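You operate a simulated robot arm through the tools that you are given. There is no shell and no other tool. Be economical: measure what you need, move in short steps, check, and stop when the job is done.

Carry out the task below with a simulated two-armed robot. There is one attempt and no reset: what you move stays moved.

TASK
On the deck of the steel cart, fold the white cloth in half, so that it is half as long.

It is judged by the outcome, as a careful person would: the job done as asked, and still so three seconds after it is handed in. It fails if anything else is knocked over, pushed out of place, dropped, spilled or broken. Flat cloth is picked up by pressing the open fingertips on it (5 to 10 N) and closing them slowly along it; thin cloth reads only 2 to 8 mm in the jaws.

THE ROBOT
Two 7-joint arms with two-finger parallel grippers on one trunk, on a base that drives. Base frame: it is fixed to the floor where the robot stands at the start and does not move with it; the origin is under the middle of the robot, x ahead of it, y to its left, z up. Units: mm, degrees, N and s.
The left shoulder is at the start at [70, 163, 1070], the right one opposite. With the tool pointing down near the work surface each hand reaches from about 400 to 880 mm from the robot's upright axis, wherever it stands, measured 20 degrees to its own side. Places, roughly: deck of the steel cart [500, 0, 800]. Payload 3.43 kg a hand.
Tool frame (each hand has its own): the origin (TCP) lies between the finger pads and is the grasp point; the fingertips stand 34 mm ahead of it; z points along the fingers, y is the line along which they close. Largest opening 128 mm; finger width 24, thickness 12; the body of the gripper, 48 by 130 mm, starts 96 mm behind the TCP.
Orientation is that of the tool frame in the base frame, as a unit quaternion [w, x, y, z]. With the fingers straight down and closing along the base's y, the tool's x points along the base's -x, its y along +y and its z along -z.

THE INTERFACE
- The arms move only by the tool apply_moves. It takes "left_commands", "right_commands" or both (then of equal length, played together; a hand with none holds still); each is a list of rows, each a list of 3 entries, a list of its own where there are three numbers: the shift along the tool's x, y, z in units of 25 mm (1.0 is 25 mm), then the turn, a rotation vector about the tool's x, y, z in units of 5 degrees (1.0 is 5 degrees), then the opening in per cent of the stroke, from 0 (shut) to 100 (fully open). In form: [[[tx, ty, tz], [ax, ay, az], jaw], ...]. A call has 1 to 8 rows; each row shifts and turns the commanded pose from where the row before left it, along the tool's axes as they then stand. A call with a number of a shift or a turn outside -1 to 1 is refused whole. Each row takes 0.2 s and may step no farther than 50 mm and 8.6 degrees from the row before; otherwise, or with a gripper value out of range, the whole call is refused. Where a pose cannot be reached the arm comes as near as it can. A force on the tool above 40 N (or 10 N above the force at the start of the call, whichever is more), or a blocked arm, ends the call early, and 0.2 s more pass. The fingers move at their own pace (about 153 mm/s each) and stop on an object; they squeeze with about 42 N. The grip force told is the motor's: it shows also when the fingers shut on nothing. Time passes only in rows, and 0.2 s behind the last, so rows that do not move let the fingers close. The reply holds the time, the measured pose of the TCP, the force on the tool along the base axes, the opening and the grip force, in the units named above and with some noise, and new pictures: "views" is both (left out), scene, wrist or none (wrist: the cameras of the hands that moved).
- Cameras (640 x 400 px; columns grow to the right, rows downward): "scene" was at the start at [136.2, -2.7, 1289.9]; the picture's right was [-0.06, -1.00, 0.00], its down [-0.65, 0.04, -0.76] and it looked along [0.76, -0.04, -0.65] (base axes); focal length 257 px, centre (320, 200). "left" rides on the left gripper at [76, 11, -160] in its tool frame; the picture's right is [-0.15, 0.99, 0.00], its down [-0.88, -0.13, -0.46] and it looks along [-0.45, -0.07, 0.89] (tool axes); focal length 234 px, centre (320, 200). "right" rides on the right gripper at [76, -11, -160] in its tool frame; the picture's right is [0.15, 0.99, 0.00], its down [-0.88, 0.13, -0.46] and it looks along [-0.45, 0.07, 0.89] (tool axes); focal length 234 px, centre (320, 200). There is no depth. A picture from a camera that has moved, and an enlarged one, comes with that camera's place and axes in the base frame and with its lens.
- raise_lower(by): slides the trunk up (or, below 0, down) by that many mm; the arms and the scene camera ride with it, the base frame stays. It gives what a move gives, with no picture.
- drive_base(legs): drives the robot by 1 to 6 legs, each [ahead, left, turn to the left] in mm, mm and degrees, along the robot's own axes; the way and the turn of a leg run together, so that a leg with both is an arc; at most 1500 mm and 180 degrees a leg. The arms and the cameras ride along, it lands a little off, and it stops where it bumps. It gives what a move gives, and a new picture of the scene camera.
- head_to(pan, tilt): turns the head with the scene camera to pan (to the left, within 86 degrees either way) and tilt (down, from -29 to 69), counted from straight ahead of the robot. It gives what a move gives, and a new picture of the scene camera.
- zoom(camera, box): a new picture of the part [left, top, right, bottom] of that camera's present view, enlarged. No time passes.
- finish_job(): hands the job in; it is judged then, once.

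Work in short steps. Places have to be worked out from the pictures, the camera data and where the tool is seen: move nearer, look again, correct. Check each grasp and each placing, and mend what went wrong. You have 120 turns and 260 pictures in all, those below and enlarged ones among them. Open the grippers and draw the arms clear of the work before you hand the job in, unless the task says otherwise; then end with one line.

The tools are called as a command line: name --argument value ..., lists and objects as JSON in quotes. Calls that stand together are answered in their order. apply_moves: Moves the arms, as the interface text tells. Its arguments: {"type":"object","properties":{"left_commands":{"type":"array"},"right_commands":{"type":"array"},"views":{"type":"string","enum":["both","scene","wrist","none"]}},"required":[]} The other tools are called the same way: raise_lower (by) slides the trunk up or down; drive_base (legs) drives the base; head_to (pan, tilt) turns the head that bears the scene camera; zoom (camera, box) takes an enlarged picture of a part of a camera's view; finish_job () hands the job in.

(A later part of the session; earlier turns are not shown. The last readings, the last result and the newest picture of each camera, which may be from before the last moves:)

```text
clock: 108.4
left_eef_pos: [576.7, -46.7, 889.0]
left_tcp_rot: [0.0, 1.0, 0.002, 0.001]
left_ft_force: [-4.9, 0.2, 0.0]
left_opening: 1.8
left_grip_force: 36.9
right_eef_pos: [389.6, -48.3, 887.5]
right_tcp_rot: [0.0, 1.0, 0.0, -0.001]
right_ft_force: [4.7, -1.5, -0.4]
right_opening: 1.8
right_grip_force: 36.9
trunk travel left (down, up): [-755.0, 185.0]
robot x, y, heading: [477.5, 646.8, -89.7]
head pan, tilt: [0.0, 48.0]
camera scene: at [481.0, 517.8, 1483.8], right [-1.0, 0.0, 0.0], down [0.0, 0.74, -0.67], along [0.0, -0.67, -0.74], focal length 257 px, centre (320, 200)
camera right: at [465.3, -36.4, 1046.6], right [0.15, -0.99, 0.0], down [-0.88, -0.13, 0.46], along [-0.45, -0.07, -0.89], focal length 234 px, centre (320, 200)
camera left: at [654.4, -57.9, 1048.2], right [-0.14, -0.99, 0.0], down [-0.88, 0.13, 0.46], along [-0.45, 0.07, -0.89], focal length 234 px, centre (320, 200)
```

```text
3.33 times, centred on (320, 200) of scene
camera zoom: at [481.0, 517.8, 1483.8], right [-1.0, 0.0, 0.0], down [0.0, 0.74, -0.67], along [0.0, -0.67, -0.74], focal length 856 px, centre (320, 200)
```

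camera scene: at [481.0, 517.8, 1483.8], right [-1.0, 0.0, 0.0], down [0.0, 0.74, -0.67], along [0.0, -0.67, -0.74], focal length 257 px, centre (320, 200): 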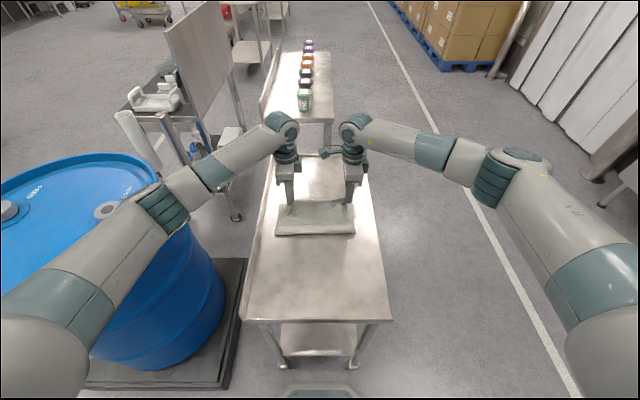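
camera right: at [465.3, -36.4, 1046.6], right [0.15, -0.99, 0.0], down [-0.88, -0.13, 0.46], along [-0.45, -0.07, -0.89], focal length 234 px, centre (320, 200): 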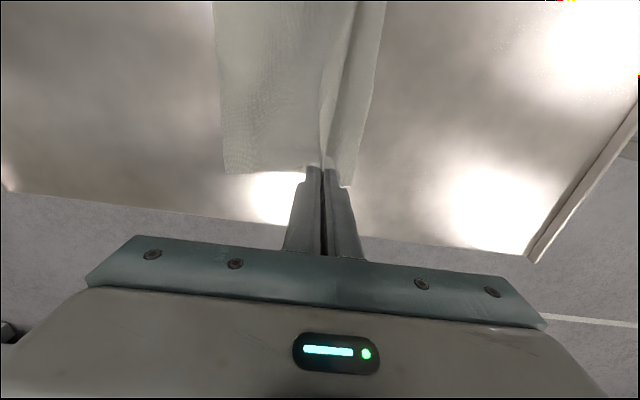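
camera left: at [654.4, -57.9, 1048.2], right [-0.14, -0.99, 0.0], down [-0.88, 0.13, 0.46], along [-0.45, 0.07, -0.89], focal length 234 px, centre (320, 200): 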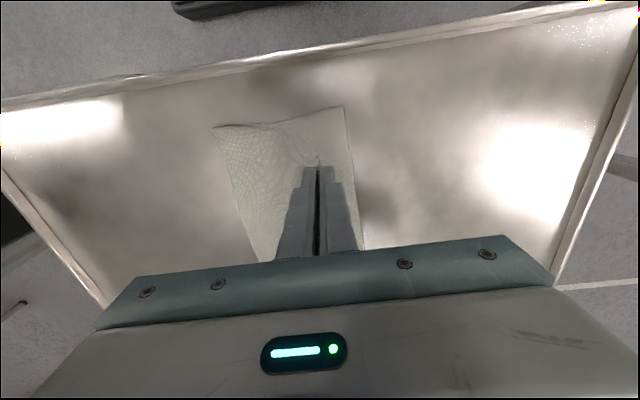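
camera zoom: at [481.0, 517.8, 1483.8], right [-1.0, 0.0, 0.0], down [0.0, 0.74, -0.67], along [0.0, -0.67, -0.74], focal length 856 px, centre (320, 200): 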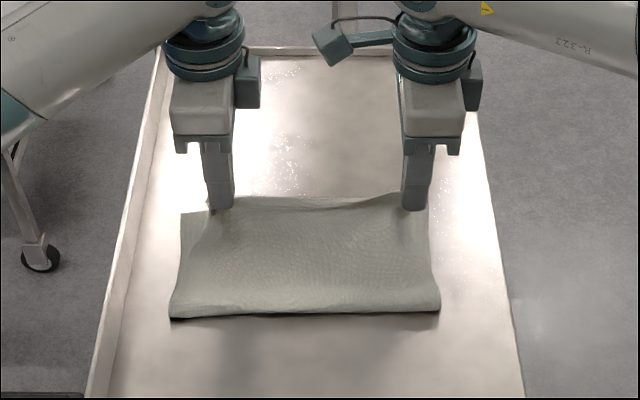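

The edges are close, but the fold sits at y ≈ 48 with the bottom edge at y ≈ -83. Only about 135 mm is laid below, so the split is uneven. I retrace and lay about 35 mm more of the lower half before folding over again.

apply_moves --left_commands '[[[0, -0.7, -0.8], [0, 0, 0], 0], [[0, -0.8, -0.75], [0, 0, 0], 0], [[0, -0.85, -0.7], [0, 0, 0], 0], [[0, -0.9, -0.5], [0, 0, 0], 0], [[0, -0.95, -0.3], [0, 0, 0], 0], [[0, -0.95, 0], [0, 0, 0], 0], [[0, -0.9, 0.2], [0, 0, 0], 0], [[0, -0.9, 0.3], [0, 0, 0], 0]]' --right_commands '[[[0, -0.7, -0.8], [0, 0, 0], 0], [[0, -0.8, -0.75], [0, 0, 0], 0], [[0, -0.85, -0.7], [0, 0, 0], 0], [[0, -0.9, -0.5], [0, 0, 0], 0], [[0, -0.95, -0.3], [0, 0, 0], 0], [[0, -0.95, 0], [0, 0, 0], 0], [[0, -0.9, 0.2], [0, 0, 0], 0], [[0, -0.9, 0.3], [0, 0, 0], 0]]'

zoom --camera "scene" --box '[240, 140, 400, 260]'

```text
clock: 110.2
left_eef_pos: [576.7, 127.6, 952.6]
left_tcp_rot: [0.0, 1.0, 0.002, 0.0]
left_ft_force: [-5.2, 0.4, 1.7]
left_opening: 1.5
left_grip_force: 36.8
right_eef_pos: [391.3, 127.0, 950.7]
right_tcp_rot: [0.0, 1.0, 0.001, 0.0]
right_ft_force: [4.9, -0.4, 0.5]
right_opening: 1.9
right_grip_force: 36.9
trunk travel left (down, up): [-755.0, 185.0]
robot x, y, heading: [477.5, 648.5, -89.7]
head pan, tilt: [0.0, 48.0]
camera scene: at [481.0, 520.2, 1484.0], right [-1.0, 0.0, 0.0], down [0.0, 0.74, -0.67], along [0.0, -0.67, -0.74], focal length 257 px, centre (320, 200)
camera right: at [465.1, 139.0, 1111.2], right [0.15, -0.99, 0.0], down [-0.88, -0.13, 0.46], along [-0.45, -0.07, -0.89], focal length 234 px, centre (320, 200)
camera left: at [654.4, 117.4, 1111.8], right [-0.14, -0.99, 0.0], down [-0.88, 0.13, 0.46], along [-0.45, 0.06, -0.89], focal length 234 px, centre (320, 200)
```

scene: 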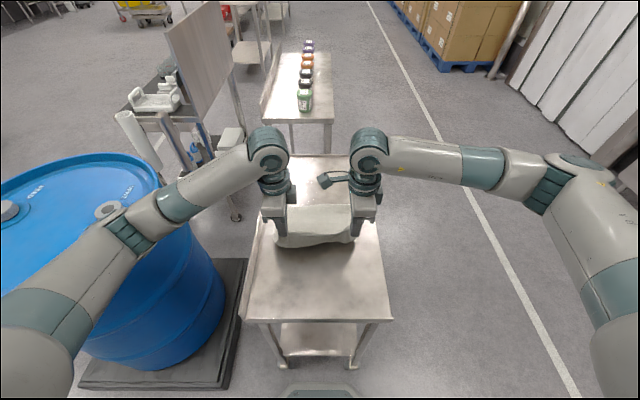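
right: 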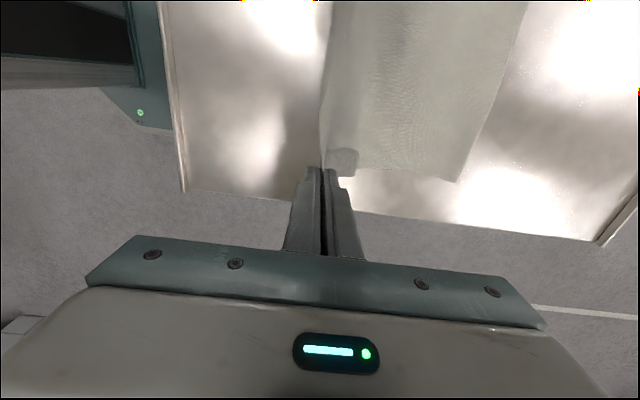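
left: 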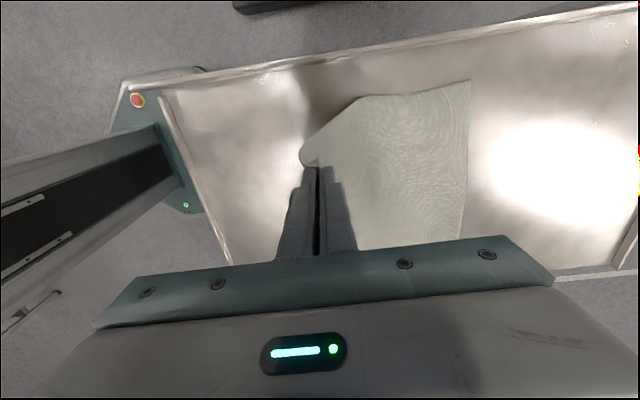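

```text
3.33 times, centred on (320, 200) of scene
camera zoom: at [481.0, 520.2, 1484.0], right [-1.0, 0.0, 0.0], down [0.0, 0.74, -0.67], along [0.0, -0.67, -0.74], focal length 856 px, centre (320, 200)
```

zoom: 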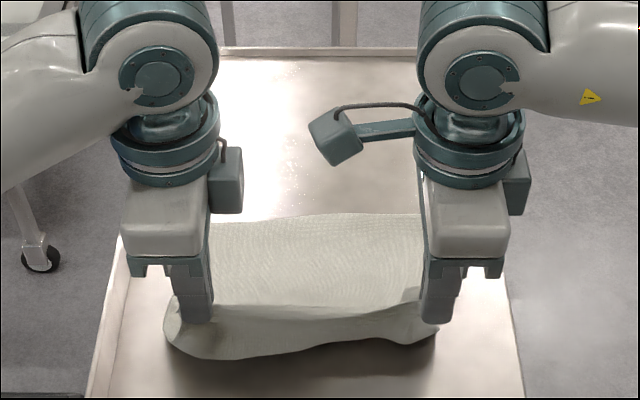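

About 160 mm is now laid, from y ≈ -68 to ≈ 92. I reverse along a higher arc so the top half stays straight.

apply_moves --left_commands '[[[0, 0.85, -0.5], [0, 0, 0], 0], [[0, 0.95, -0.3], [0, 0, 0], 0], [[0, 0.95, 0], [0, 0, 0], 0], [[0, 0.95, 0.3], [0, 0, 0], 0], [[0, 0.9, 0.5], [0, 0, 0], 0], [[0, 0.85, 0.7], [0, 0, 0], 0], [[0, 0.7, 0.85], [0, 0, 0], 0], [[0, 0.4, 0.9], [0, 0, 0], 0]]' --right_commands '[[[0, 0.9, -0.5], [0, 0, 0], 0], [[0, 0.95, -0.3], [0, 0, 0], 0], [[0, 0.95, 0], [0, 0, 0], 0], [[0, 0.95, 0.3], [0, 0, 0], 0], [[0, 0.9, 0.5], [0, 0, 0], 0], [[0, 0.85, 0.7], [0, 0, 0], 0], [[0, 0.75, 0.85], [0, 0, 0], 0], [[0, 0.6, 0.9], [0, 0, 0], 0]]'

zoom --camera "scene" --box '[240, 140, 400, 260]'

```text
clock: 112.0
left_eef_pos: [578.1, -37.4, 892.8]
left_tcp_rot: [0.0, 1.0, 0.002, -0.001]
left_ft_force: [-4.5, 0.9, 1.0]
left_opening: 2.0
left_grip_force: 36.2
right_eef_pos: [389.9, -45.6, 890.9]
right_tcp_rot: [0.0, 1.0, 0.002, 0.0]
right_ft_force: [3.5, -0.2, 0.5]
right_opening: 1.8
right_grip_force: 36.6
trunk travel left (down, up): [-755.0, 185.0]
robot x, y, heading: [478.3, 644.5, -89.8]
head pan, tilt: [0.0, 48.0]
camera scene: at [481.2, 518.1, 1483.8], right [-1.0, 0.0, 0.0], down [0.0, 0.74, -0.67], along [0.0, -0.67, -0.74], focal length 257 px, centre (320, 200)
camera right: at [465.5, -34.6, 1050.3], right [0.15, -0.99, 0.0], down [-0.88, -0.13, 0.46], along [-0.45, -0.07, -0.89], focal length 234 px, centre (320, 200)
camera left: at [654.5, -48.9, 1050.7], right [-0.14, -0.99, 0.0], down [-0.88, 0.13, 0.46], along [-0.45, 0.07, -0.89], focal length 234 px, centre (320, 200)
```

scene: 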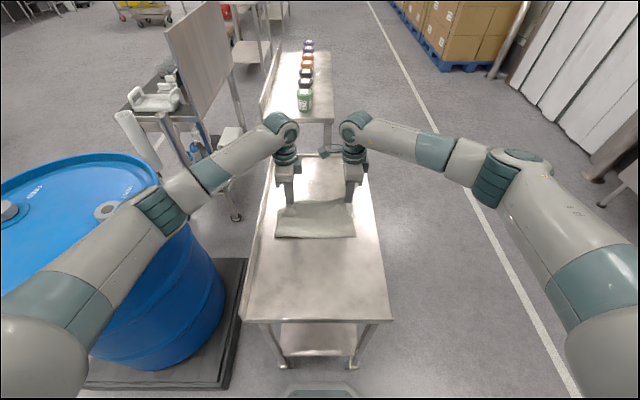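
right: 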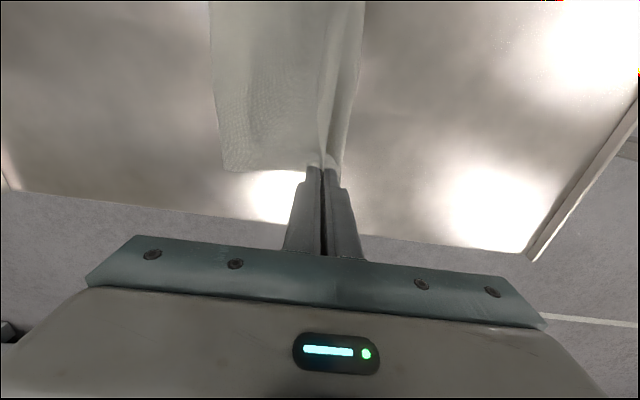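
left: 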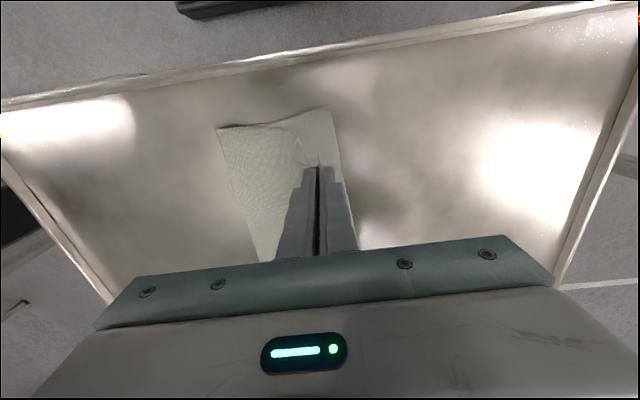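

```text
3.33 times, centred on (320, 200) of scene
camera zoom: at [481.2, 518.1, 1483.8], right [-1.0, 0.0, 0.0], down [0.0, 0.74, -0.67], along [0.0, -0.67, -0.74], focal length 856 px, centre (320, 200)
```

zoom: 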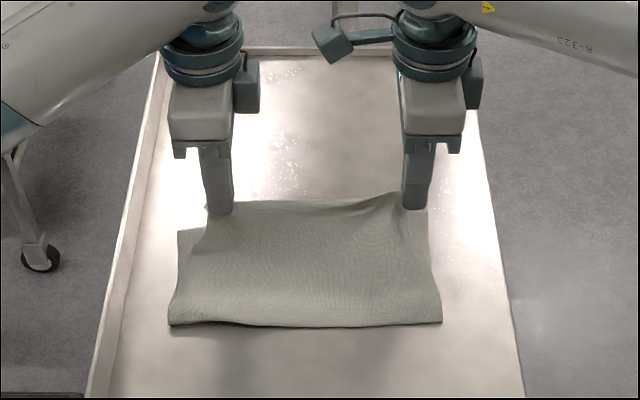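

The taut arc dragged the fold back to y ≈ 60, so the lower layer has hidden slack. I retrace, pull it flat again, and this time fold along a lower, slack path.

apply_moves --left_commands '[[[0, -0.6, -0.9], [0, 0, 0], 0], [[0, -0.85, -0.8], [0, 0, 0], 0], [[0, -0.9, -0.5], [0, 0, 0], 0], [[0, -0.95, -0.2], [0, 0, 0], 0], [[0, -0.95, 0], [0, 0, 0], 0], [[0, -0.95, 0.2], [0, 0, 0], 0], [[0, -0.9, 0.2], [0, 0, 0], 0], [[0, -0.9, 0.2], [0, 0, 0], 0]]' --right_commands '[[[0, -0.8, -0.9], [0, 0, 0], 0], [[0, -0.9, -0.8], [0, 0, 0], 0], [[0, -0.9, -0.5], [0, 0, 0], 0], [[0, -0.95, -0.2], [0, 0, 0], 0], [[0, -0.95, 0], [0, 0, 0], 0], [[0, -0.95, 0.2], [0, 0, 0], 0], [[0, -0.9, 0.2], [0, 0, 0], 0], [[0, -0.9, 0.2], [0, 0, 0], 0]]'

zoom --camera "scene" --box '[240, 140, 400, 260]'

```text
clock: 113.8
left_eef_pos: [575.9, 139.2, 938.9]
left_tcp_rot: [0.0, 1.0, 0.003, 0.0]
left_ft_force: [-1.0, -0.1, 0.1]
left_opening: 1.8
left_grip_force: 37.0
right_eef_pos: [390.6, 137.4, 935.9]
right_tcp_rot: [0.002, 1.0, 0.002, 0.001]
right_ft_force: [1.3, 0.0, 1.1]
right_opening: 1.8
right_grip_force: 36.9
trunk travel left (down, up): [-755.0, 185.0]
robot x, y, heading: [476.2, 644.5, -89.6]
head pan, tilt: [0.0, 48.0]
camera scene: at [481.1, 520.2, 1484.0], right [-1.0, 0.0, 0.0], down [0.0, 0.74, -0.67], along [0.0, -0.67, -0.74], focal length 257 px, centre (320, 200)
camera right: at [466.2, 149.8, 1094.7], right [0.15, -0.99, 0.0], down [-0.88, -0.13, 0.46], along [-0.45, -0.07, -0.89], focal length 234 px, centre (320, 200)
camera left: at [652.7, 128.3, 1097.2], right [-0.14, -0.99, 0.0], down [-0.88, 0.13, 0.46], along [-0.45, 0.06, -0.89], focal length 234 px, centre (320, 200)
```

scene: 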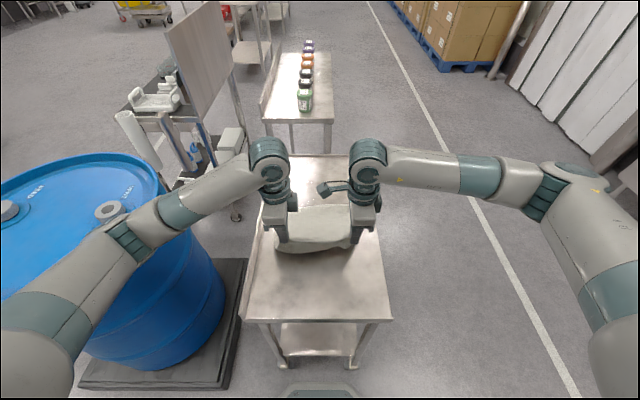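
right: 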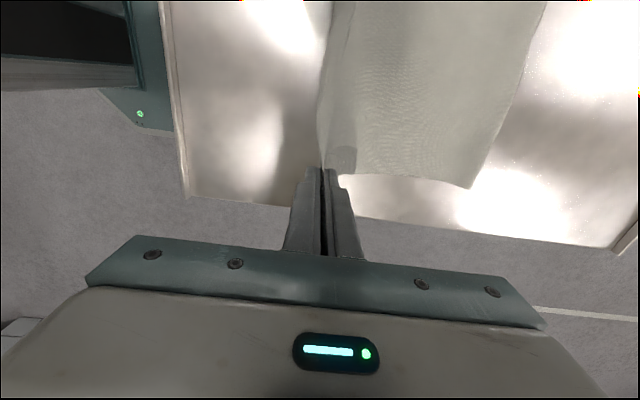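
left: 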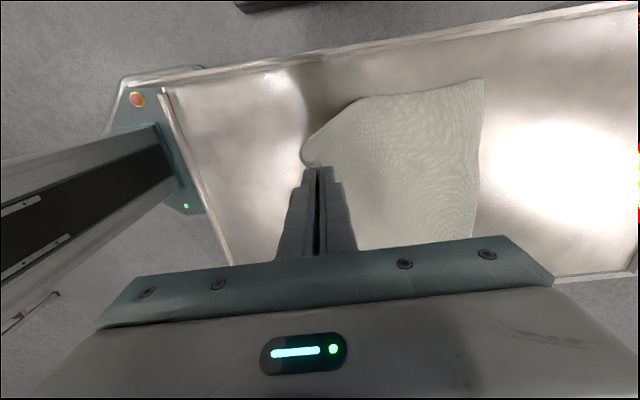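

```text
3.33 times, centred on (320, 200) of scene
camera zoom: at [481.1, 520.2, 1484.0], right [-1.0, 0.0, 0.0], down [0.0, 0.74, -0.67], along [0.0, -0.67, -0.74], focal length 856 px, centre (320, 200)
```

zoom: 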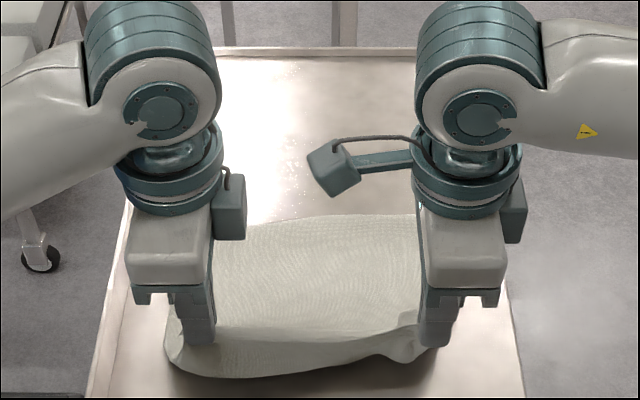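

The lower half is again laid flat from y ≈ -65 to ≈ 105. I fold over along a path with about 25 mm of slack.

apply_moves --left_commands '[[[0, 0.8, -0.6], [0, 0, 0], 0], [[0, 0.9, -0.4], [0, 0, 0], 0], [[0, 0.95, 0.2], [0, 0, 0], 0], [[0, 0.95, 0.5], [0, 0, 0], 0], [[0, 0.9, 0.7], [0, 0, 0], 0], [[0, 0.85, 0.75], [0, 0, 0], 0], [[0, 0.75, 0.8], [0, 0, 0], 0], [[0, 0.55, 0.9], [0, 0, 0], 0]]' --right_commands '[[[0, 0.8, -0.6], [0, 0, 0], 0], [[0, 0.9, -0.4], [0, 0, 0], 0], [[0, 0.98, 0.2], [0, 0, 0], 0], [[0, 0.98, 0.5], [0, 0, 0], 0], [[0, 0.95, 0.7], [0, 0, 0], 0], [[0, 0.95, 0.75], [0, 0, 0], 0], [[0, 0.9, 0.8], [0, 0, 0], 0], [[0, 0.8, 0.85], [0, 0, 0], 0]]'

zoom --camera "scene" --box '[240, 140, 400, 260]'

```text
clock: 115.6
left_eef_pos: [577.5, -28.7, 865.3]
left_tcp_rot: [0.0, 1.0, 0.003, 0.0]
left_ft_force: [-2.8, -0.1, 0.2]
left_opening: 2.0
left_grip_force: 36.6
right_eef_pos: [391.8, -45.5, 863.0]
right_tcp_rot: [0.0, 1.0, 0.002, 0.0]
right_ft_force: [3.3, 0.2, -0.5]
right_opening: 1.7
right_grip_force: 36.6
trunk travel left (down, up): [-755.0, 185.0]
robot x, y, heading: [480.7, 645.1, -89.9]
head pan, tilt: [0.0, 48.0]
camera scene: at [481.1, 517.8, 1483.8], right [-1.0, 0.0, 0.0], down [0.0, 0.74, -0.67], along [0.0, -0.67, -0.74], focal length 257 px, centre (320, 200)
camera right: at [466.4, -33.4, 1023.4], right [0.15, -0.99, 0.0], down [-0.88, -0.13, 0.46], along [-0.45, -0.07, -0.89], focal length 234 px, centre (320, 200)
camera left: at [654.0, -39.3, 1024.3], right [-0.14, -0.99, 0.0], down [-0.88, 0.13, 0.46], along [-0.45, 0.07, -0.89], focal length 234 px, centre (320, 200)
```

scene: 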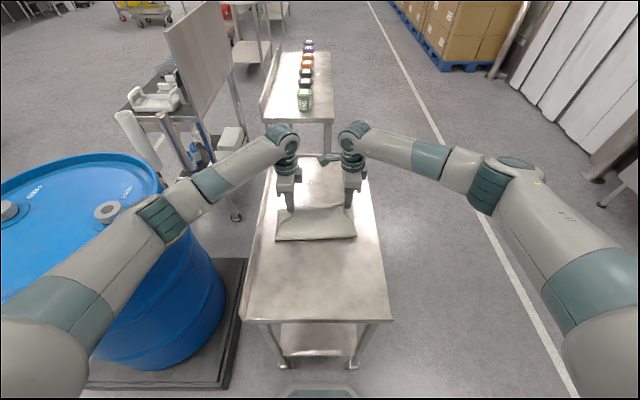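
right: 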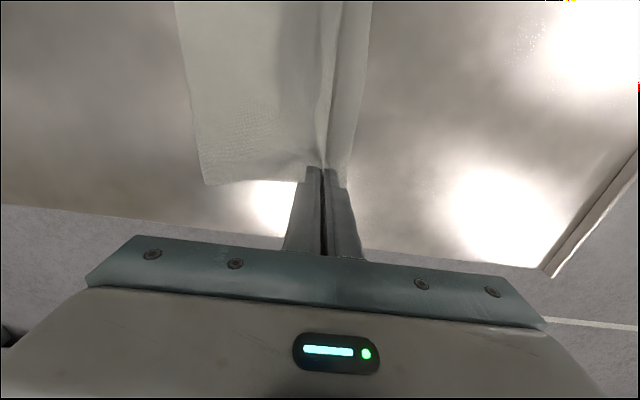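
left: 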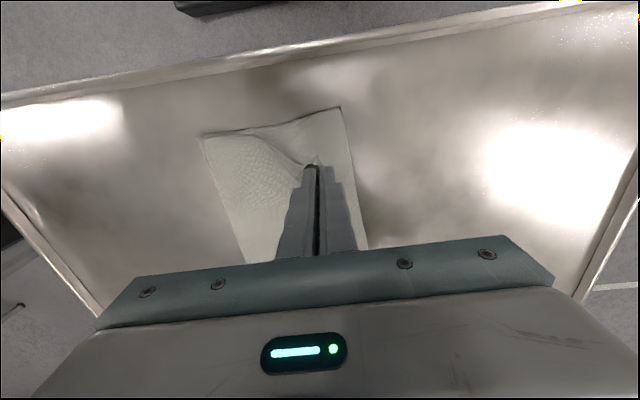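

```text
3.33 times, centred on (320, 200) of scene
camera zoom: at [481.1, 517.8, 1483.8], right [-1.0, 0.0, 0.0], down [0.0, 0.74, -0.67], along [0.0, -0.67, -0.74], focal length 856 px, centre (320, 200)
```

zoom: 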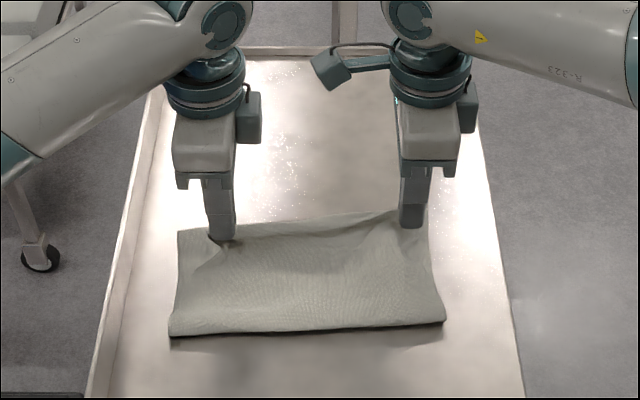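

The lower half buckles easily, but there is a neat way out: set the top edge down on the bottom far edge, pinch both edges together, and lift. The fold then hangs at the bottom, exactly in half. I lower onto the bottom edge and release.

apply_moves --left_commands '[[[0, 0.4, 0.4], [0, 0, 0], 0], [[0, 0.35, 0.4], [0, 0, 0], 0], [[0, 0, 0.3], [0, 0, 0], 0], [[0, 0, 0], [0, 0, 0], 6], [[0, 0, 0], [0, 0, 0], 15], [[0, 0, 0], [0, 0, 0], 25], [[0, 0, -0.5], [0, 0, 0], 28], [[0, 0, -0.9], [0, 0, 0], 28]]' --right_commands '[[[0, 0.4, 0.4], [0, 0, 0], 0], [[0, 0.35, 0.4], [0, 0, 0], 0], [[0, 0, 0.25], [0, 0, 0], 0], [[0, 0, 0], [0, 0, 0], 6], [[0, 0, 0], [0, 0, 0], 15], [[0, 0, 0], [0, 0, 0], 25], [[0, 0, -0.5], [0, 0, 0], 28], [[0, 0, -0.9], [0, 0, 0], 28]]'

zoom --camera "right" --box '[160, 0, 480, 220]'

zoom --camera "left" --box '[160, 60, 480, 280]'

```text
clock: 117.4
left_eef_pos: [577.0, -46.0, 874.5]
left_tcp_rot: [0.0, 1.0, 0.003, -0.001]
left_ft_force: [0.5, 0.4, -0.2]
left_opening: 35.8
left_grip_force: 0.0
right_eef_pos: [389.8, -64.2, 872.7]
right_tcp_rot: [0.0, 1.0, 0.001, 0.0]
right_ft_force: [0.6, 0.3, -0.5]
right_opening: 35.8
right_grip_force: 0.1
trunk travel left (down, up): [-755.0, 185.0]
robot x, y, heading: [478.5, 646.9, -89.9]
head pan, tilt: [0.0, 48.0]
camera scene: at [480.9, 520.3, 1483.9], right [-1.0, 0.0, 0.0], down [0.0, 0.74, -0.67], along [0.0, -0.67, -0.74], focal length 257 px, centre (320, 200)
camera right: at [465.1, -51.7, 1033.1], right [0.15, -0.99, 0.0], down [-0.88, -0.13, 0.46], along [-0.45, -0.07, -0.89], focal length 234 px, centre (320, 200)
camera left: at [654.1, -56.7, 1034.2], right [-0.14, -0.99, 0.0], down [-0.88, 0.13, 0.46], along [-0.45, 0.06, -0.89], focal length 234 px, centre (320, 200)
```

scene: 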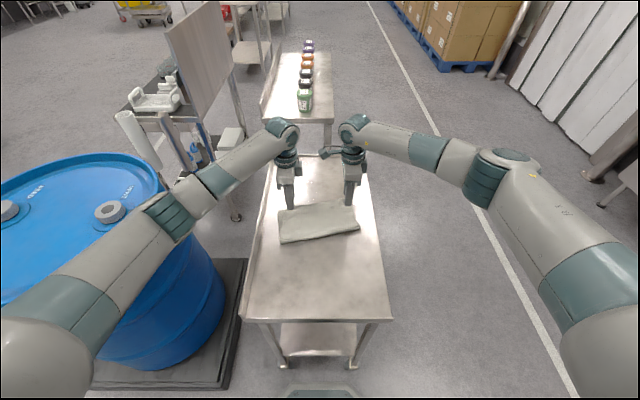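
right: 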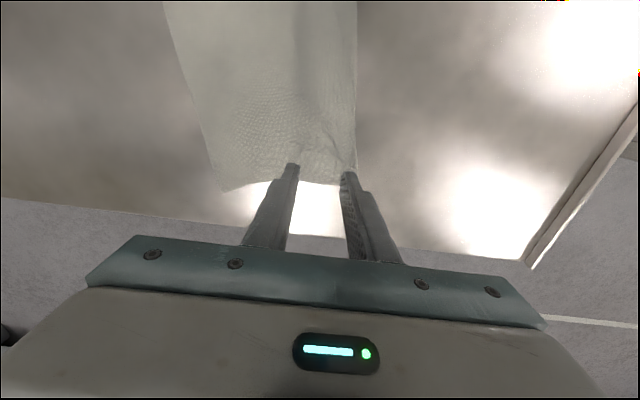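
left: 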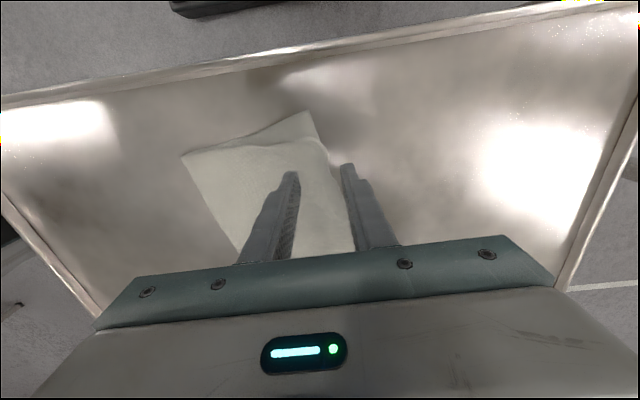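

```text
1.82 times, centred on (320, 110) of right
camera zoom: at [465.1, -51.7, 1033.1], right [0.15, -0.99, 0.0], down [-0.88, -0.13, 0.46], along [-0.45, -0.07, -0.89], focal length 426 px, centre (320, 364)
```

zoom: 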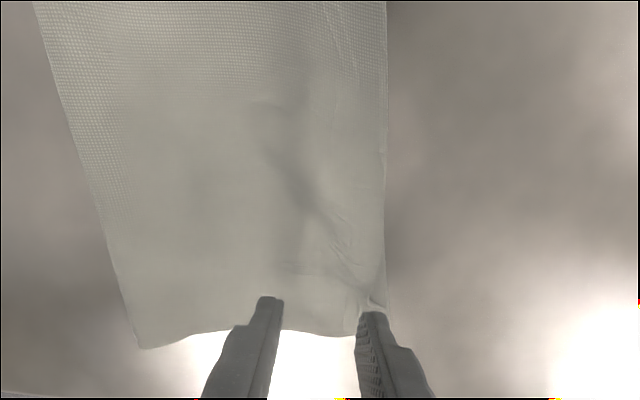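

```text
1.82 times, centred on (320, 170) of left
camera zoom: at [654.1, -56.7, 1034.2], right [-0.14, -0.99, 0.0], down [-0.88, 0.13, 0.46], along [-0.45, 0.06, -0.89], focal length 426 px, centre (320, 254)
```

zoom: 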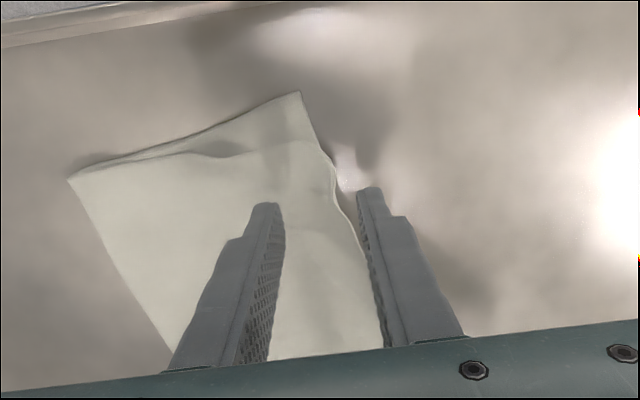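

The two far edges now lie together within a centimetre, and both grippers straddle them. I lower to contact to pinch both layers.

apply_moves --left_commands '[[[0, 0.05, 0.8], [0, 0, 0], 28], [[0, 0, 0.5], [0, 0, 0], 28], [[0, 0, 0.16], [0, 0, 0], 28], [[0, 0, 0.08], [0, 0, 0], 28]]' --right_commands '[[[0, 0, 0.8], [0, 0, 0], 28], [[0, 0, 0.5], [0, 0, 0], 28], [[0, 0, 0.1], [0, 0, 0], 28], [[0, 0, 0.08], [0, 0, 0], 28]]' --views "none"

```text
clock: 118.4
left_eef_pos: [578.2, -46.4, 838.1]
left_tcp_rot: [0.0, 1.0, 0.003, 0.0]
left_ft_force: [0.0, -0.8, 4.1]
left_opening: 35.4
left_grip_force: 0.1
right_eef_pos: [391.4, -62.9, 838.0]
right_tcp_rot: [0.002, 1.0, 0.001, 0.0]
right_ft_force: [-1.5, 0.5, 11.7]
right_opening: 35.2
right_grip_force: 0.1
trunk travel left (down, up): [-755.0, 185.0]
robot x, y, heading: [481.5, 646.8, -90.0]
head pan, tilt: [0.0, 48.0]
```

apply_moves --left_commands '[[[0, 0, 0.07], [0, 0, 0], 28], [[0, 0, 0.02], [0, 0, 0], 24], [[0, 0, 0], [0, 0, 0], 20], [[0, 0, 0], [0, 0, 0], 16], [[0, 0, 0], [0, 0, 0], 12], [[0, 0, 0], [0, 0, 0], 8], [[0, 0, 0], [0, 0, 0], 4], [[0, 0, 0], [0, 0, 0], 0]]' --right_commands '[[[0, 0, 0.04], [0, 0, 0], 28], [[0, 0, 0], [0, 0, 0], 24], [[0, 0, 0], [0, 0, 0], 20], [[0, 0, 0], [0, 0, 0], 16], [[0, 0, 0], [0, 0, 0], 12], [[0, 0, 0], [0, 0, 0], 8], [[0, 0, 0], [0, 0, 0], 4], [[0, 0, 0], [0, 0, 0], 0]]' --views "wrist"

```text
clock: 120.2
left_eef_pos: [578.3, -44.6, 837.0]
left_tcp_rot: [0.003, 1.0, 0.004, 0.0]
left_ft_force: [1.5, -2.1, 26.7]
left_opening: 1.9
left_grip_force: 36.7
right_eef_pos: [391.3, -61.4, 838.2]
right_tcp_rot: [0.003, 1.0, 0.001, 0.0]
right_ft_force: [-0.8, -2.2, 18.7]
right_opening: 0.0
right_grip_force: 33.4
trunk travel left (down, up): [-755.0, 185.0]
robot x, y, heading: [478.4, 645.0, -89.8]
head pan, tilt: [0.0, 48.0]
camera right: at [466.3, -49.0, 998.2], right [0.15, -0.99, 0.01], down [-0.88, -0.13, 0.46], along [-0.45, -0.07, -0.89], focal length 234 px, centre (320, 200)
camera left: at [655.3, -54.8, 995.9], right [-0.14, -0.99, 0.01], down [-0.88, 0.13, 0.46], along [-0.45, 0.06, -0.89], focal length 234 px, centre (320, 200)
```

right: 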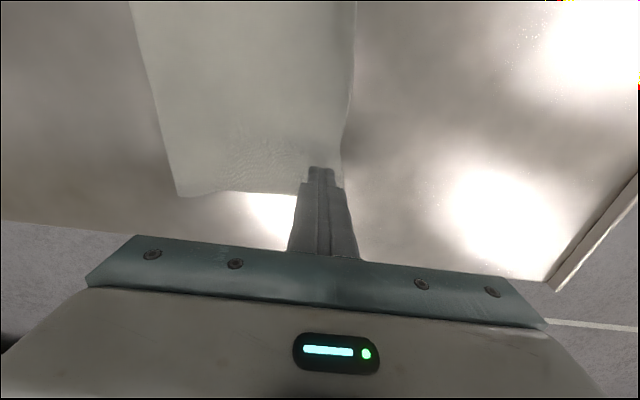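
left: 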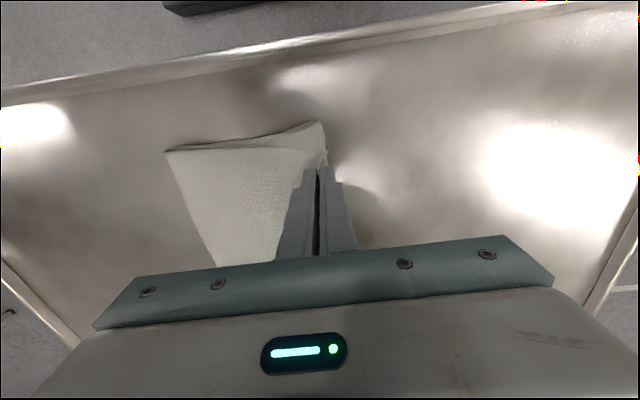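

The left caught about 2 mm, perhaps one layer, and the right missed. The fold-line pinch worked reliably before, so I use that: pinch the fold, hang so gravity takes out all slack, check the halves, and lay it down gently. I release and move to the fold edge.

apply_moves --left_commands '[[[0, 0, 0], [0, 0, 0], 25], [[0, 0, -0.5], [0, 0, 0], 28], [[0, 0, -1], [0, 0, 0], 28], [[0, -1, -0.2], [0, 0, 0], 28], [[0, -1, 0], [0, 0, 0], 28], [[0, -1, 0], [0, 0, 0], 28], [[0, -1, 0], [0, 0, 0], 28], [[0, -0.7, 0], [0, 0, 0], 28]]' --right_commands '[[[0, 0, 0], [0, 0, 0], 0], [[0, 0, -0.5], [0, 0, 0], 28], [[0, 0, -1], [0, 0, 0], 28], [[-0.2, -0.8, -0.2], [0, 0, 0], 28], [[-0.2, -0.8, 0], [0, 0, 0], 28], [[-0.2, -0.8, 0], [0, 0, 0], 28], [[-0.2, -0.8, 0], [0, 0, 0], 28], [[0, -0.45, 0], [0, 0, 0], 28]]' --views "wrist"

zoom --camera "scene" --box '[240, 160, 400, 260]'

```text
clock: 122.0
left_eef_pos: [576.9, 70.9, 873.6]
left_tcp_rot: [0.0, 1.0, 0.002, 0.0]
left_ft_force: [0.5, -0.2, 0.0]
left_opening: 35.5
left_grip_force: 0.0
right_eef_pos: [370.2, 28.9, 876.9]
right_tcp_rot: [0.0, 1.0, 0.002, -0.001]
right_ft_force: [-0.5, -0.7, -0.8]
right_opening: 35.6
right_grip_force: 0.1
trunk travel left (down, up): [-755.0, 185.0]
robot x, y, heading: [477.4, 647.1, -90.0]
head pan, tilt: [0.0, 48.0]
camera right: at [446.2, 39.9, 1037.5], right [0.15, -0.99, 0.0], down [-0.88, -0.13, 0.46], along [-0.45, -0.07, -0.89], focal length 234 px, centre (320, 200)
camera left: at [654.4, 60.2, 1033.5], right [-0.14, -0.99, 0.0], down [-0.88, 0.13, 0.46], along [-0.45, 0.06, -0.89], focal length 234 px, centre (320, 200)
```

right: 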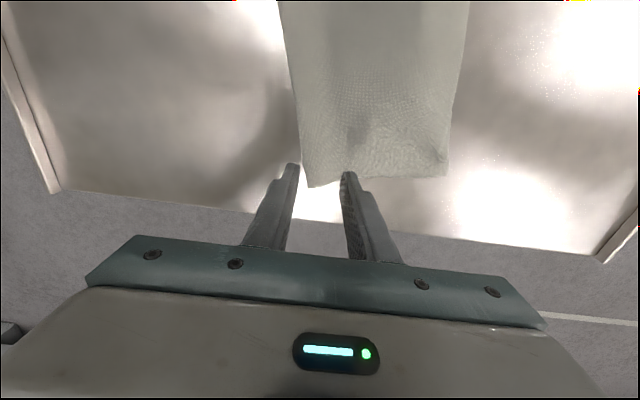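
left: 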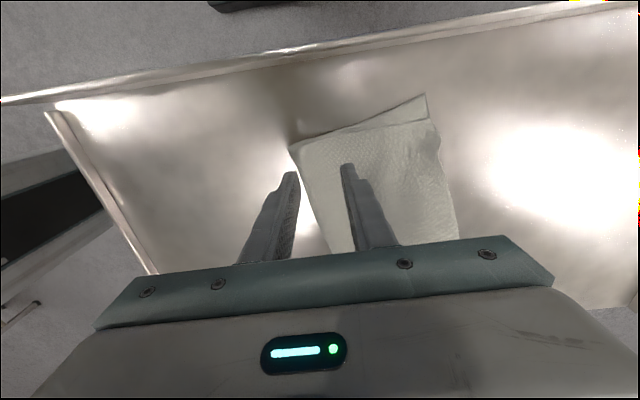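

```text
4.00 times, centred on (320, 210) of scene
camera zoom: at [481.3, 519.6, 1483.9], right [-1.0, 0.0, 0.0], down [0.0, 0.74, -0.67], along [0.0, -0.67, -0.74], focal length 1028 px, centre (320, 160)
```

zoom: 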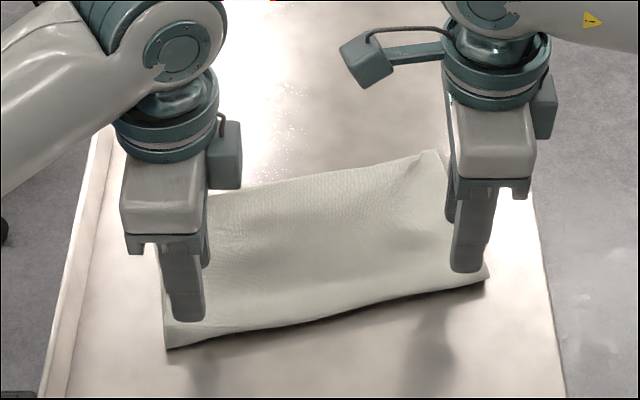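

After release the package is about 145 mm long by 264 wide, turned about 12°. The fold edge is at y ≈ 90 at the left hand and y ≈ 43 at the right. I straddle it and lower.

apply_moves --left_commands '[[[0, -0.36, 0.7], [0, 0, 0], 30], [[0, 0, 0.5], [0, 0, 0], 30], [[0, 0, 0.2], [0, 0, 0], 30], [[0, 0, 0.1], [0, 0, 0], 30]]' --right_commands '[[[0, -0.16, 0.8], [0, 0, 0], 30], [[0, 0, 0.5], [0, 0, 0], 30], [[0, 0, 0.2], [0, 0, 0], 30], [[0, 0, 0.1], [0, 0, 0], 30]]' --views "none"

```text
clock: 123.0
left_eef_pos: [577.0, 79.5, 837.2]
left_tcp_rot: [0.0, 1.0, 0.002, 0.0]
left_ft_force: [-0.8, -0.1, 0.8]
left_opening: 38.5
left_grip_force: 0.0
right_eef_pos: [370.6, 32.2, 837.6]
right_tcp_rot: [0.001, 1.0, 0.002, 0.0]
right_ft_force: [-0.2, 0.9, 0.9]
right_opening: 38.5
right_grip_force: 0.0
trunk travel left (down, up): [-755.0, 185.0]
robot x, y, heading: [479.3, 646.7, -89.8]
head pan, tilt: [0.0, 48.0]
```

I press slightly more, then close slowly on the fold.

apply_moves --left_commands '[[[0, 0, 0.06], [0, 0, 0], 30], [[0, 0, 0.03], [0, 0, 0], 27], [[0, 0, 0], [0, 0, 0], 23], [[0, 0, 0], [0, 0, 0], 19], [[0, 0, 0], [0, 0, 0], 15], [[0, 0, 0], [0, 0, 0], 10], [[0, 0, 0], [0, 0, 0], 5], [[0, 0, 0], [0, 0, 0], 0]]' --right_commands '[[[0, 0, 0.06], [0, 0, 0], 30], [[0, 0, 0.03], [0, 0, 0], 27], [[0, 0, 0], [0, 0, 0], 23], [[0, 0, 0], [0, 0, 0], 19], [[0, 0, 0], [0, 0, 0], 15], [[0, 0, 0], [0, 0, 0], 10], [[0, 0, 0], [0, 0, 0], 5], [[0, 0, 0], [0, 0, 0], 0]]' --views "none"

```text
clock: 124.8
left_eef_pos: [577.7, 79.8, 837.1]
left_tcp_rot: [0.001, 1.0, 0.002, 0.0]
left_ft_force: [-2.5, -1.1, 5.3]
left_opening: 3.5
left_grip_force: 37.5
right_eef_pos: [370.9, 33.6, 836.8]
right_tcp_rot: [0.001, 1.0, 0.002, 0.0]
right_ft_force: [1.4, 3.9, 15.5]
right_opening: 2.1
right_grip_force: 36.8
trunk travel left (down, up): [-755.0, 185.0]
robot x, y, heading: [477.1, 645.8, -89.7]
head pan, tilt: [0.0, 48.0]
```

Both hold the fold (3.5 and 2.1 mm). I lift, squaring the hands to the same y as they rise.

apply_moves --left_commands '[[[0, 0.2, -0.6], [0, 0, 0], 0], [[0, 0.6, -0.9], [0, 0, 0], 0], [[0, 0.8, -0.95], [0, 0, 0], 0], [[0, 0.8, -0.95], [0, 0, 0], 0], [[0, 0.8, -1], [0, 0, 0], 0], [[0, 0.8, -1], [0, 0, 0], 0], [[0, 0.8, -1], [0, 0, 0], 0], [[0, 0.8, -1], [0, 0, 0], 0]]' --right_commands '[[[0, 0, -0.6], [0, 0, 0], 0], [[0, 0.2, -0.9], [0, 0, 0], 0], [[0, 0.5, -0.95], [0, 0, 0], 0], [[0, 0.6, -0.95], [0, 0, 0], 0], [[0, 0.6, -1], [0, 0, 0], 0], [[0, 0.6, -1], [0, 0, 0], 0], [[0, 0.6, -1], [0, 0, 0], 0], [[0, 0.7, -1], [0, 0, 0], 0]]' --views "scene"

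zoom --camera "scene" --box '[240, 130, 400, 230]'

```text
clock: 126.6
left_eef_pos: [578.8, -60.7, 1020.5]
left_tcp_rot: [0.0, 1.0, 0.003, 0.0]
left_ft_force: [0.1, 0.0, -0.2]
left_opening: 3.5
left_grip_force: 37.6
right_eef_pos: [371.8, -63.1, 1020.0]
right_tcp_rot: [0.0, 1.0, 0.002, 0.0]
right_ft_force: [-0.1, 0.2, 0.0]
right_opening: 2.2
right_grip_force: 36.7
trunk travel left (down, up): [-755.0, 185.0]
robot x, y, heading: [482.5, 643.3, -89.9]
head pan, tilt: [0.0, 48.0]
camera scene: at [481.1, 519.1, 1483.7], right [-1.0, 0.0, 0.0], down [0.0, 0.74, -0.67], along [0.0, -0.67, -0.74], focal length 257 px, centre (320, 200)
```

scene: 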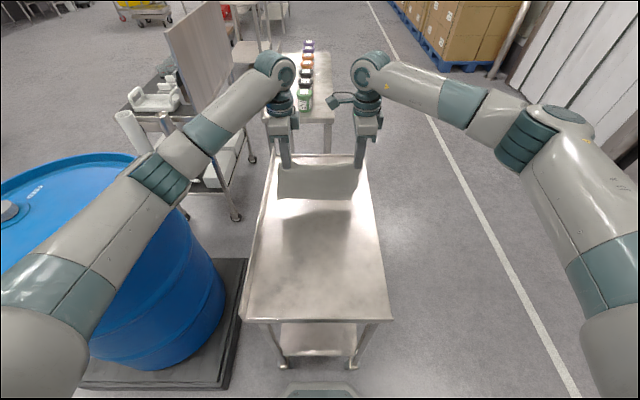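

```text
4.00 times, centred on (320, 180) of scene
camera zoom: at [481.1, 519.1, 1483.7], right [-1.0, 0.0, 0.0], down [0.0, 0.74, -0.67], along [0.0, -0.67, -0.74], focal length 1028 px, centre (320, 280)
```

zoom: 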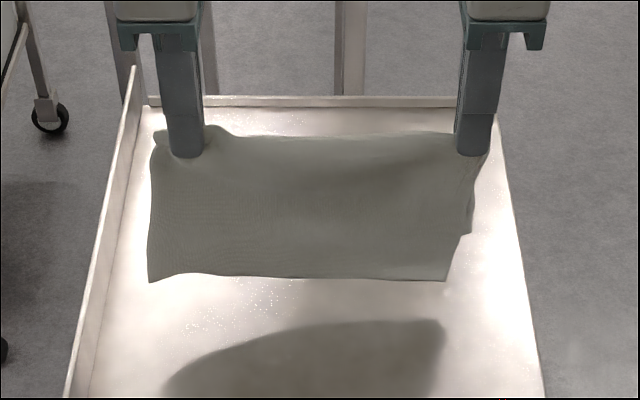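

The halves look nearly equal: the front layer hangs about 157 mm and the back is hidden just behind it. I check from the wrist cameras.

apply_moves --left_commands '[[[0, 0.3, -0.2], [0, 0, 0], 0]]' --right_commands '[[[0, 0.3, -0.2], [0, 0, 0], 0]]' --views "wrist"

zoom --camera "right" --box '[240, 0, 420, 190]'

zoom --camera "left" --box '[240, 60, 420, 250]'

```text
clock: 127.0
left_eef_pos: [578.1, -68.0, 1025.3]
left_tcp_rot: [0.0, 1.0, 0.002, 0.0]
left_ft_force: [1.1, -0.7, 0.5]
left_opening: 3.4
left_grip_force: 37.9
right_eef_pos: [370.6, -71.5, 1025.0]
right_tcp_rot: [0.0, 1.0, 0.002, 0.001]
right_ft_force: [-0.4, 0.0, -0.9]
right_opening: 2.5
right_grip_force: 37.2
trunk travel left (down, up): [-755.0, 185.0]
robot x, y, heading: [479.1, 645.1, -90.0]
head pan, tilt: [0.0, 48.0]
camera right: at [445.9, -59.4, 1185.4], right [0.15, -0.99, 0.0], down [-0.88, -0.13, 0.46], along [-0.45, -0.07, -0.89], focal length 234 px, centre (320, 200)
camera left: at [655.2, -78.9, 1184.7], right [-0.14, -0.99, 0.0], down [-0.88, 0.13, 0.46], along [-0.45, 0.07, -0.89], focal length 234 px, centre (320, 200)
```

right: 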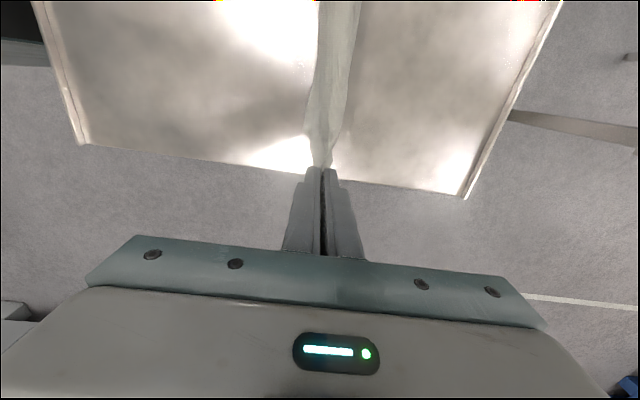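
left: 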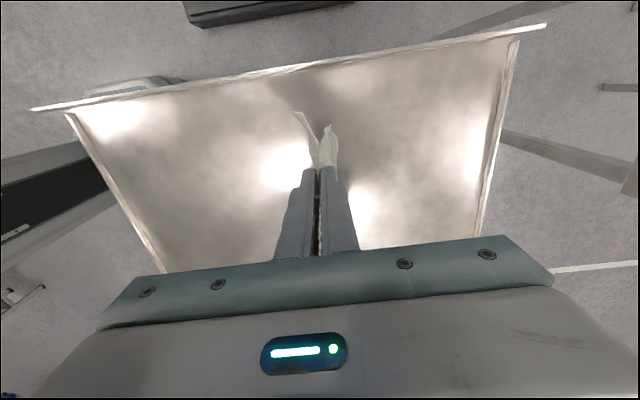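

```text
2.11 times, centred on (330, 95) of right
camera zoom: at [445.9, -59.4, 1185.4], right [0.15, -0.99, 0.0], down [-0.88, -0.13, 0.46], along [-0.45, -0.07, -0.89], focal length 493 px, centre (299, 421)
```

zoom: 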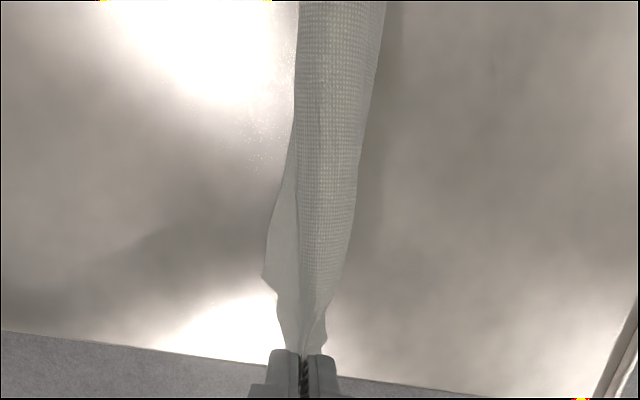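

```text
2.11 times, centred on (330, 155) of left
camera zoom: at [655.2, -78.9, 1184.7], right [-0.14, -0.99, 0.0], down [-0.88, 0.13, 0.46], along [-0.45, 0.07, -0.89], focal length 493 px, centre (299, 295)
```

zoom: 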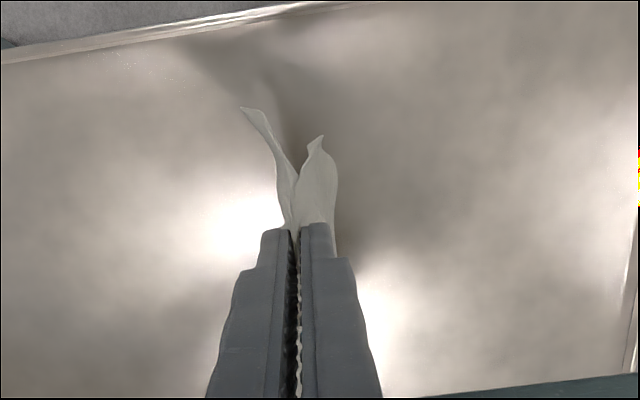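

Two layers hang almost evenly at the left, so I lay the cloth down with the tail trailing at the far side and a slight drag toward me to keep both layers flat.

apply_moves --left_commands '[[[0, -0.2, 0.8], [0, 0, 0], 0], [[0, -0.4, 0.8], [0, 0, 0], 0], [[0, -0.9, 0.75], [0, 0, 0], 0], [[0, -0.95, 0.75], [0, 0, 0], 0], [[0, -0.95, 0.75], [0, 0, 0], 0], [[0, -0.95, 0.75], [0, 0, 0], 0], [[0, -0.95, 0.75], [0, 0, 0], 0], [[0, -0.95, 0.75], [0, 0, 0], 0]]' --right_commands '[[[0, -0.2, 0.8], [0, 0, 0], 0], [[0, -0.4, 0.8], [0, 0, 0], 0], [[0, -0.9, 0.75], [0, 0, 0], 0], [[0, -0.95, 0.75], [0, 0, 0], 0], [[0, -0.95, 0.75], [0, 0, 0], 0], [[0, -0.95, 0.75], [0, 0, 0], 0], [[0, -0.95, 0.75], [0, 0, 0], 0], [[0, -0.95, 0.75], [0, 0, 0], 0]]' --views "none"

apply_moves --left_commands '[[[0, -0.8, 0.4], [0, 0, 0], 0], [[0, -0.8, 0.4], [0, 0, 0], 0], [[0, -0.8, 0.3], [0, 0, 0], 0], [[0, -0.3, 0.2], [0, 0, 0], 0]]' --right_commands '[[[0, -0.8, 0.4], [0, 0, 0], 0], [[0, -0.8, 0.4], [0, 0, 0], 0], [[0, -0.8, 0.3], [0, 0, 0], 0], [[0, -0.4, 0.2], [0, 0, 0], 0]]' --views "wrist"

```text
clock: 128.8
left_eef_pos: [576.3, 89.2, 871.3]
left_tcp_rot: [0.001, 1.0, 0.002, 0.0]
left_ft_force: [0.0, -0.3, -0.2]
left_opening: 3.5
left_grip_force: 37.9
right_eef_pos: [369.1, 86.0, 872.9]
right_tcp_rot: [0.002, 1.0, 0.001, 0.0]
right_ft_force: [0.3, 0.1, -0.4]
right_opening: 2.1
right_grip_force: 36.9
trunk travel left (down, up): [-755.0, 185.0]
robot x, y, heading: [480.8, 643.7, -89.6]
head pan, tilt: [0.0, 48.0]
```

```text
clock: 129.8
left_eef_pos: [579.2, 155.9, 838.0]
left_tcp_rot: [-0.001, 1.0, 0.003, 0.0]
left_ft_force: [0.1, 0.5, 0.4]
left_opening: 3.4
left_grip_force: 37.9
right_eef_pos: [369.7, 155.8, 838.9]
right_tcp_rot: [0.0, 1.0, 0.001, 0.0]
right_ft_force: [0.8, -0.7, 1.3]
right_opening: 2.1
right_grip_force: 36.9
trunk travel left (down, up): [-755.0, 185.0]
robot x, y, heading: [476.7, 649.6, -89.6]
head pan, tilt: [0.0, 48.0]
camera right: at [445.1, 167.4, 999.6], right [0.15, -0.99, 0.0], down [-0.88, -0.13, 0.46], along [-0.45, -0.07, -0.89], focal length 234 px, centre (320, 200)
camera left: at [655.1, 145.0, 997.4], right [-0.14, -0.99, 0.0], down [-0.88, 0.13, 0.46], along [-0.45, 0.06, -0.89], focal length 234 px, centre (320, 200)
```

right: 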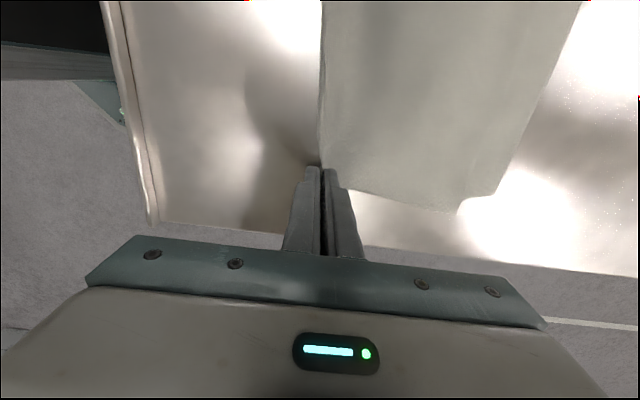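
left: 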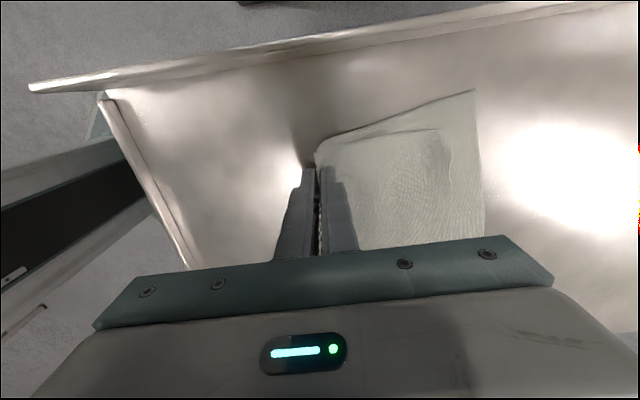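

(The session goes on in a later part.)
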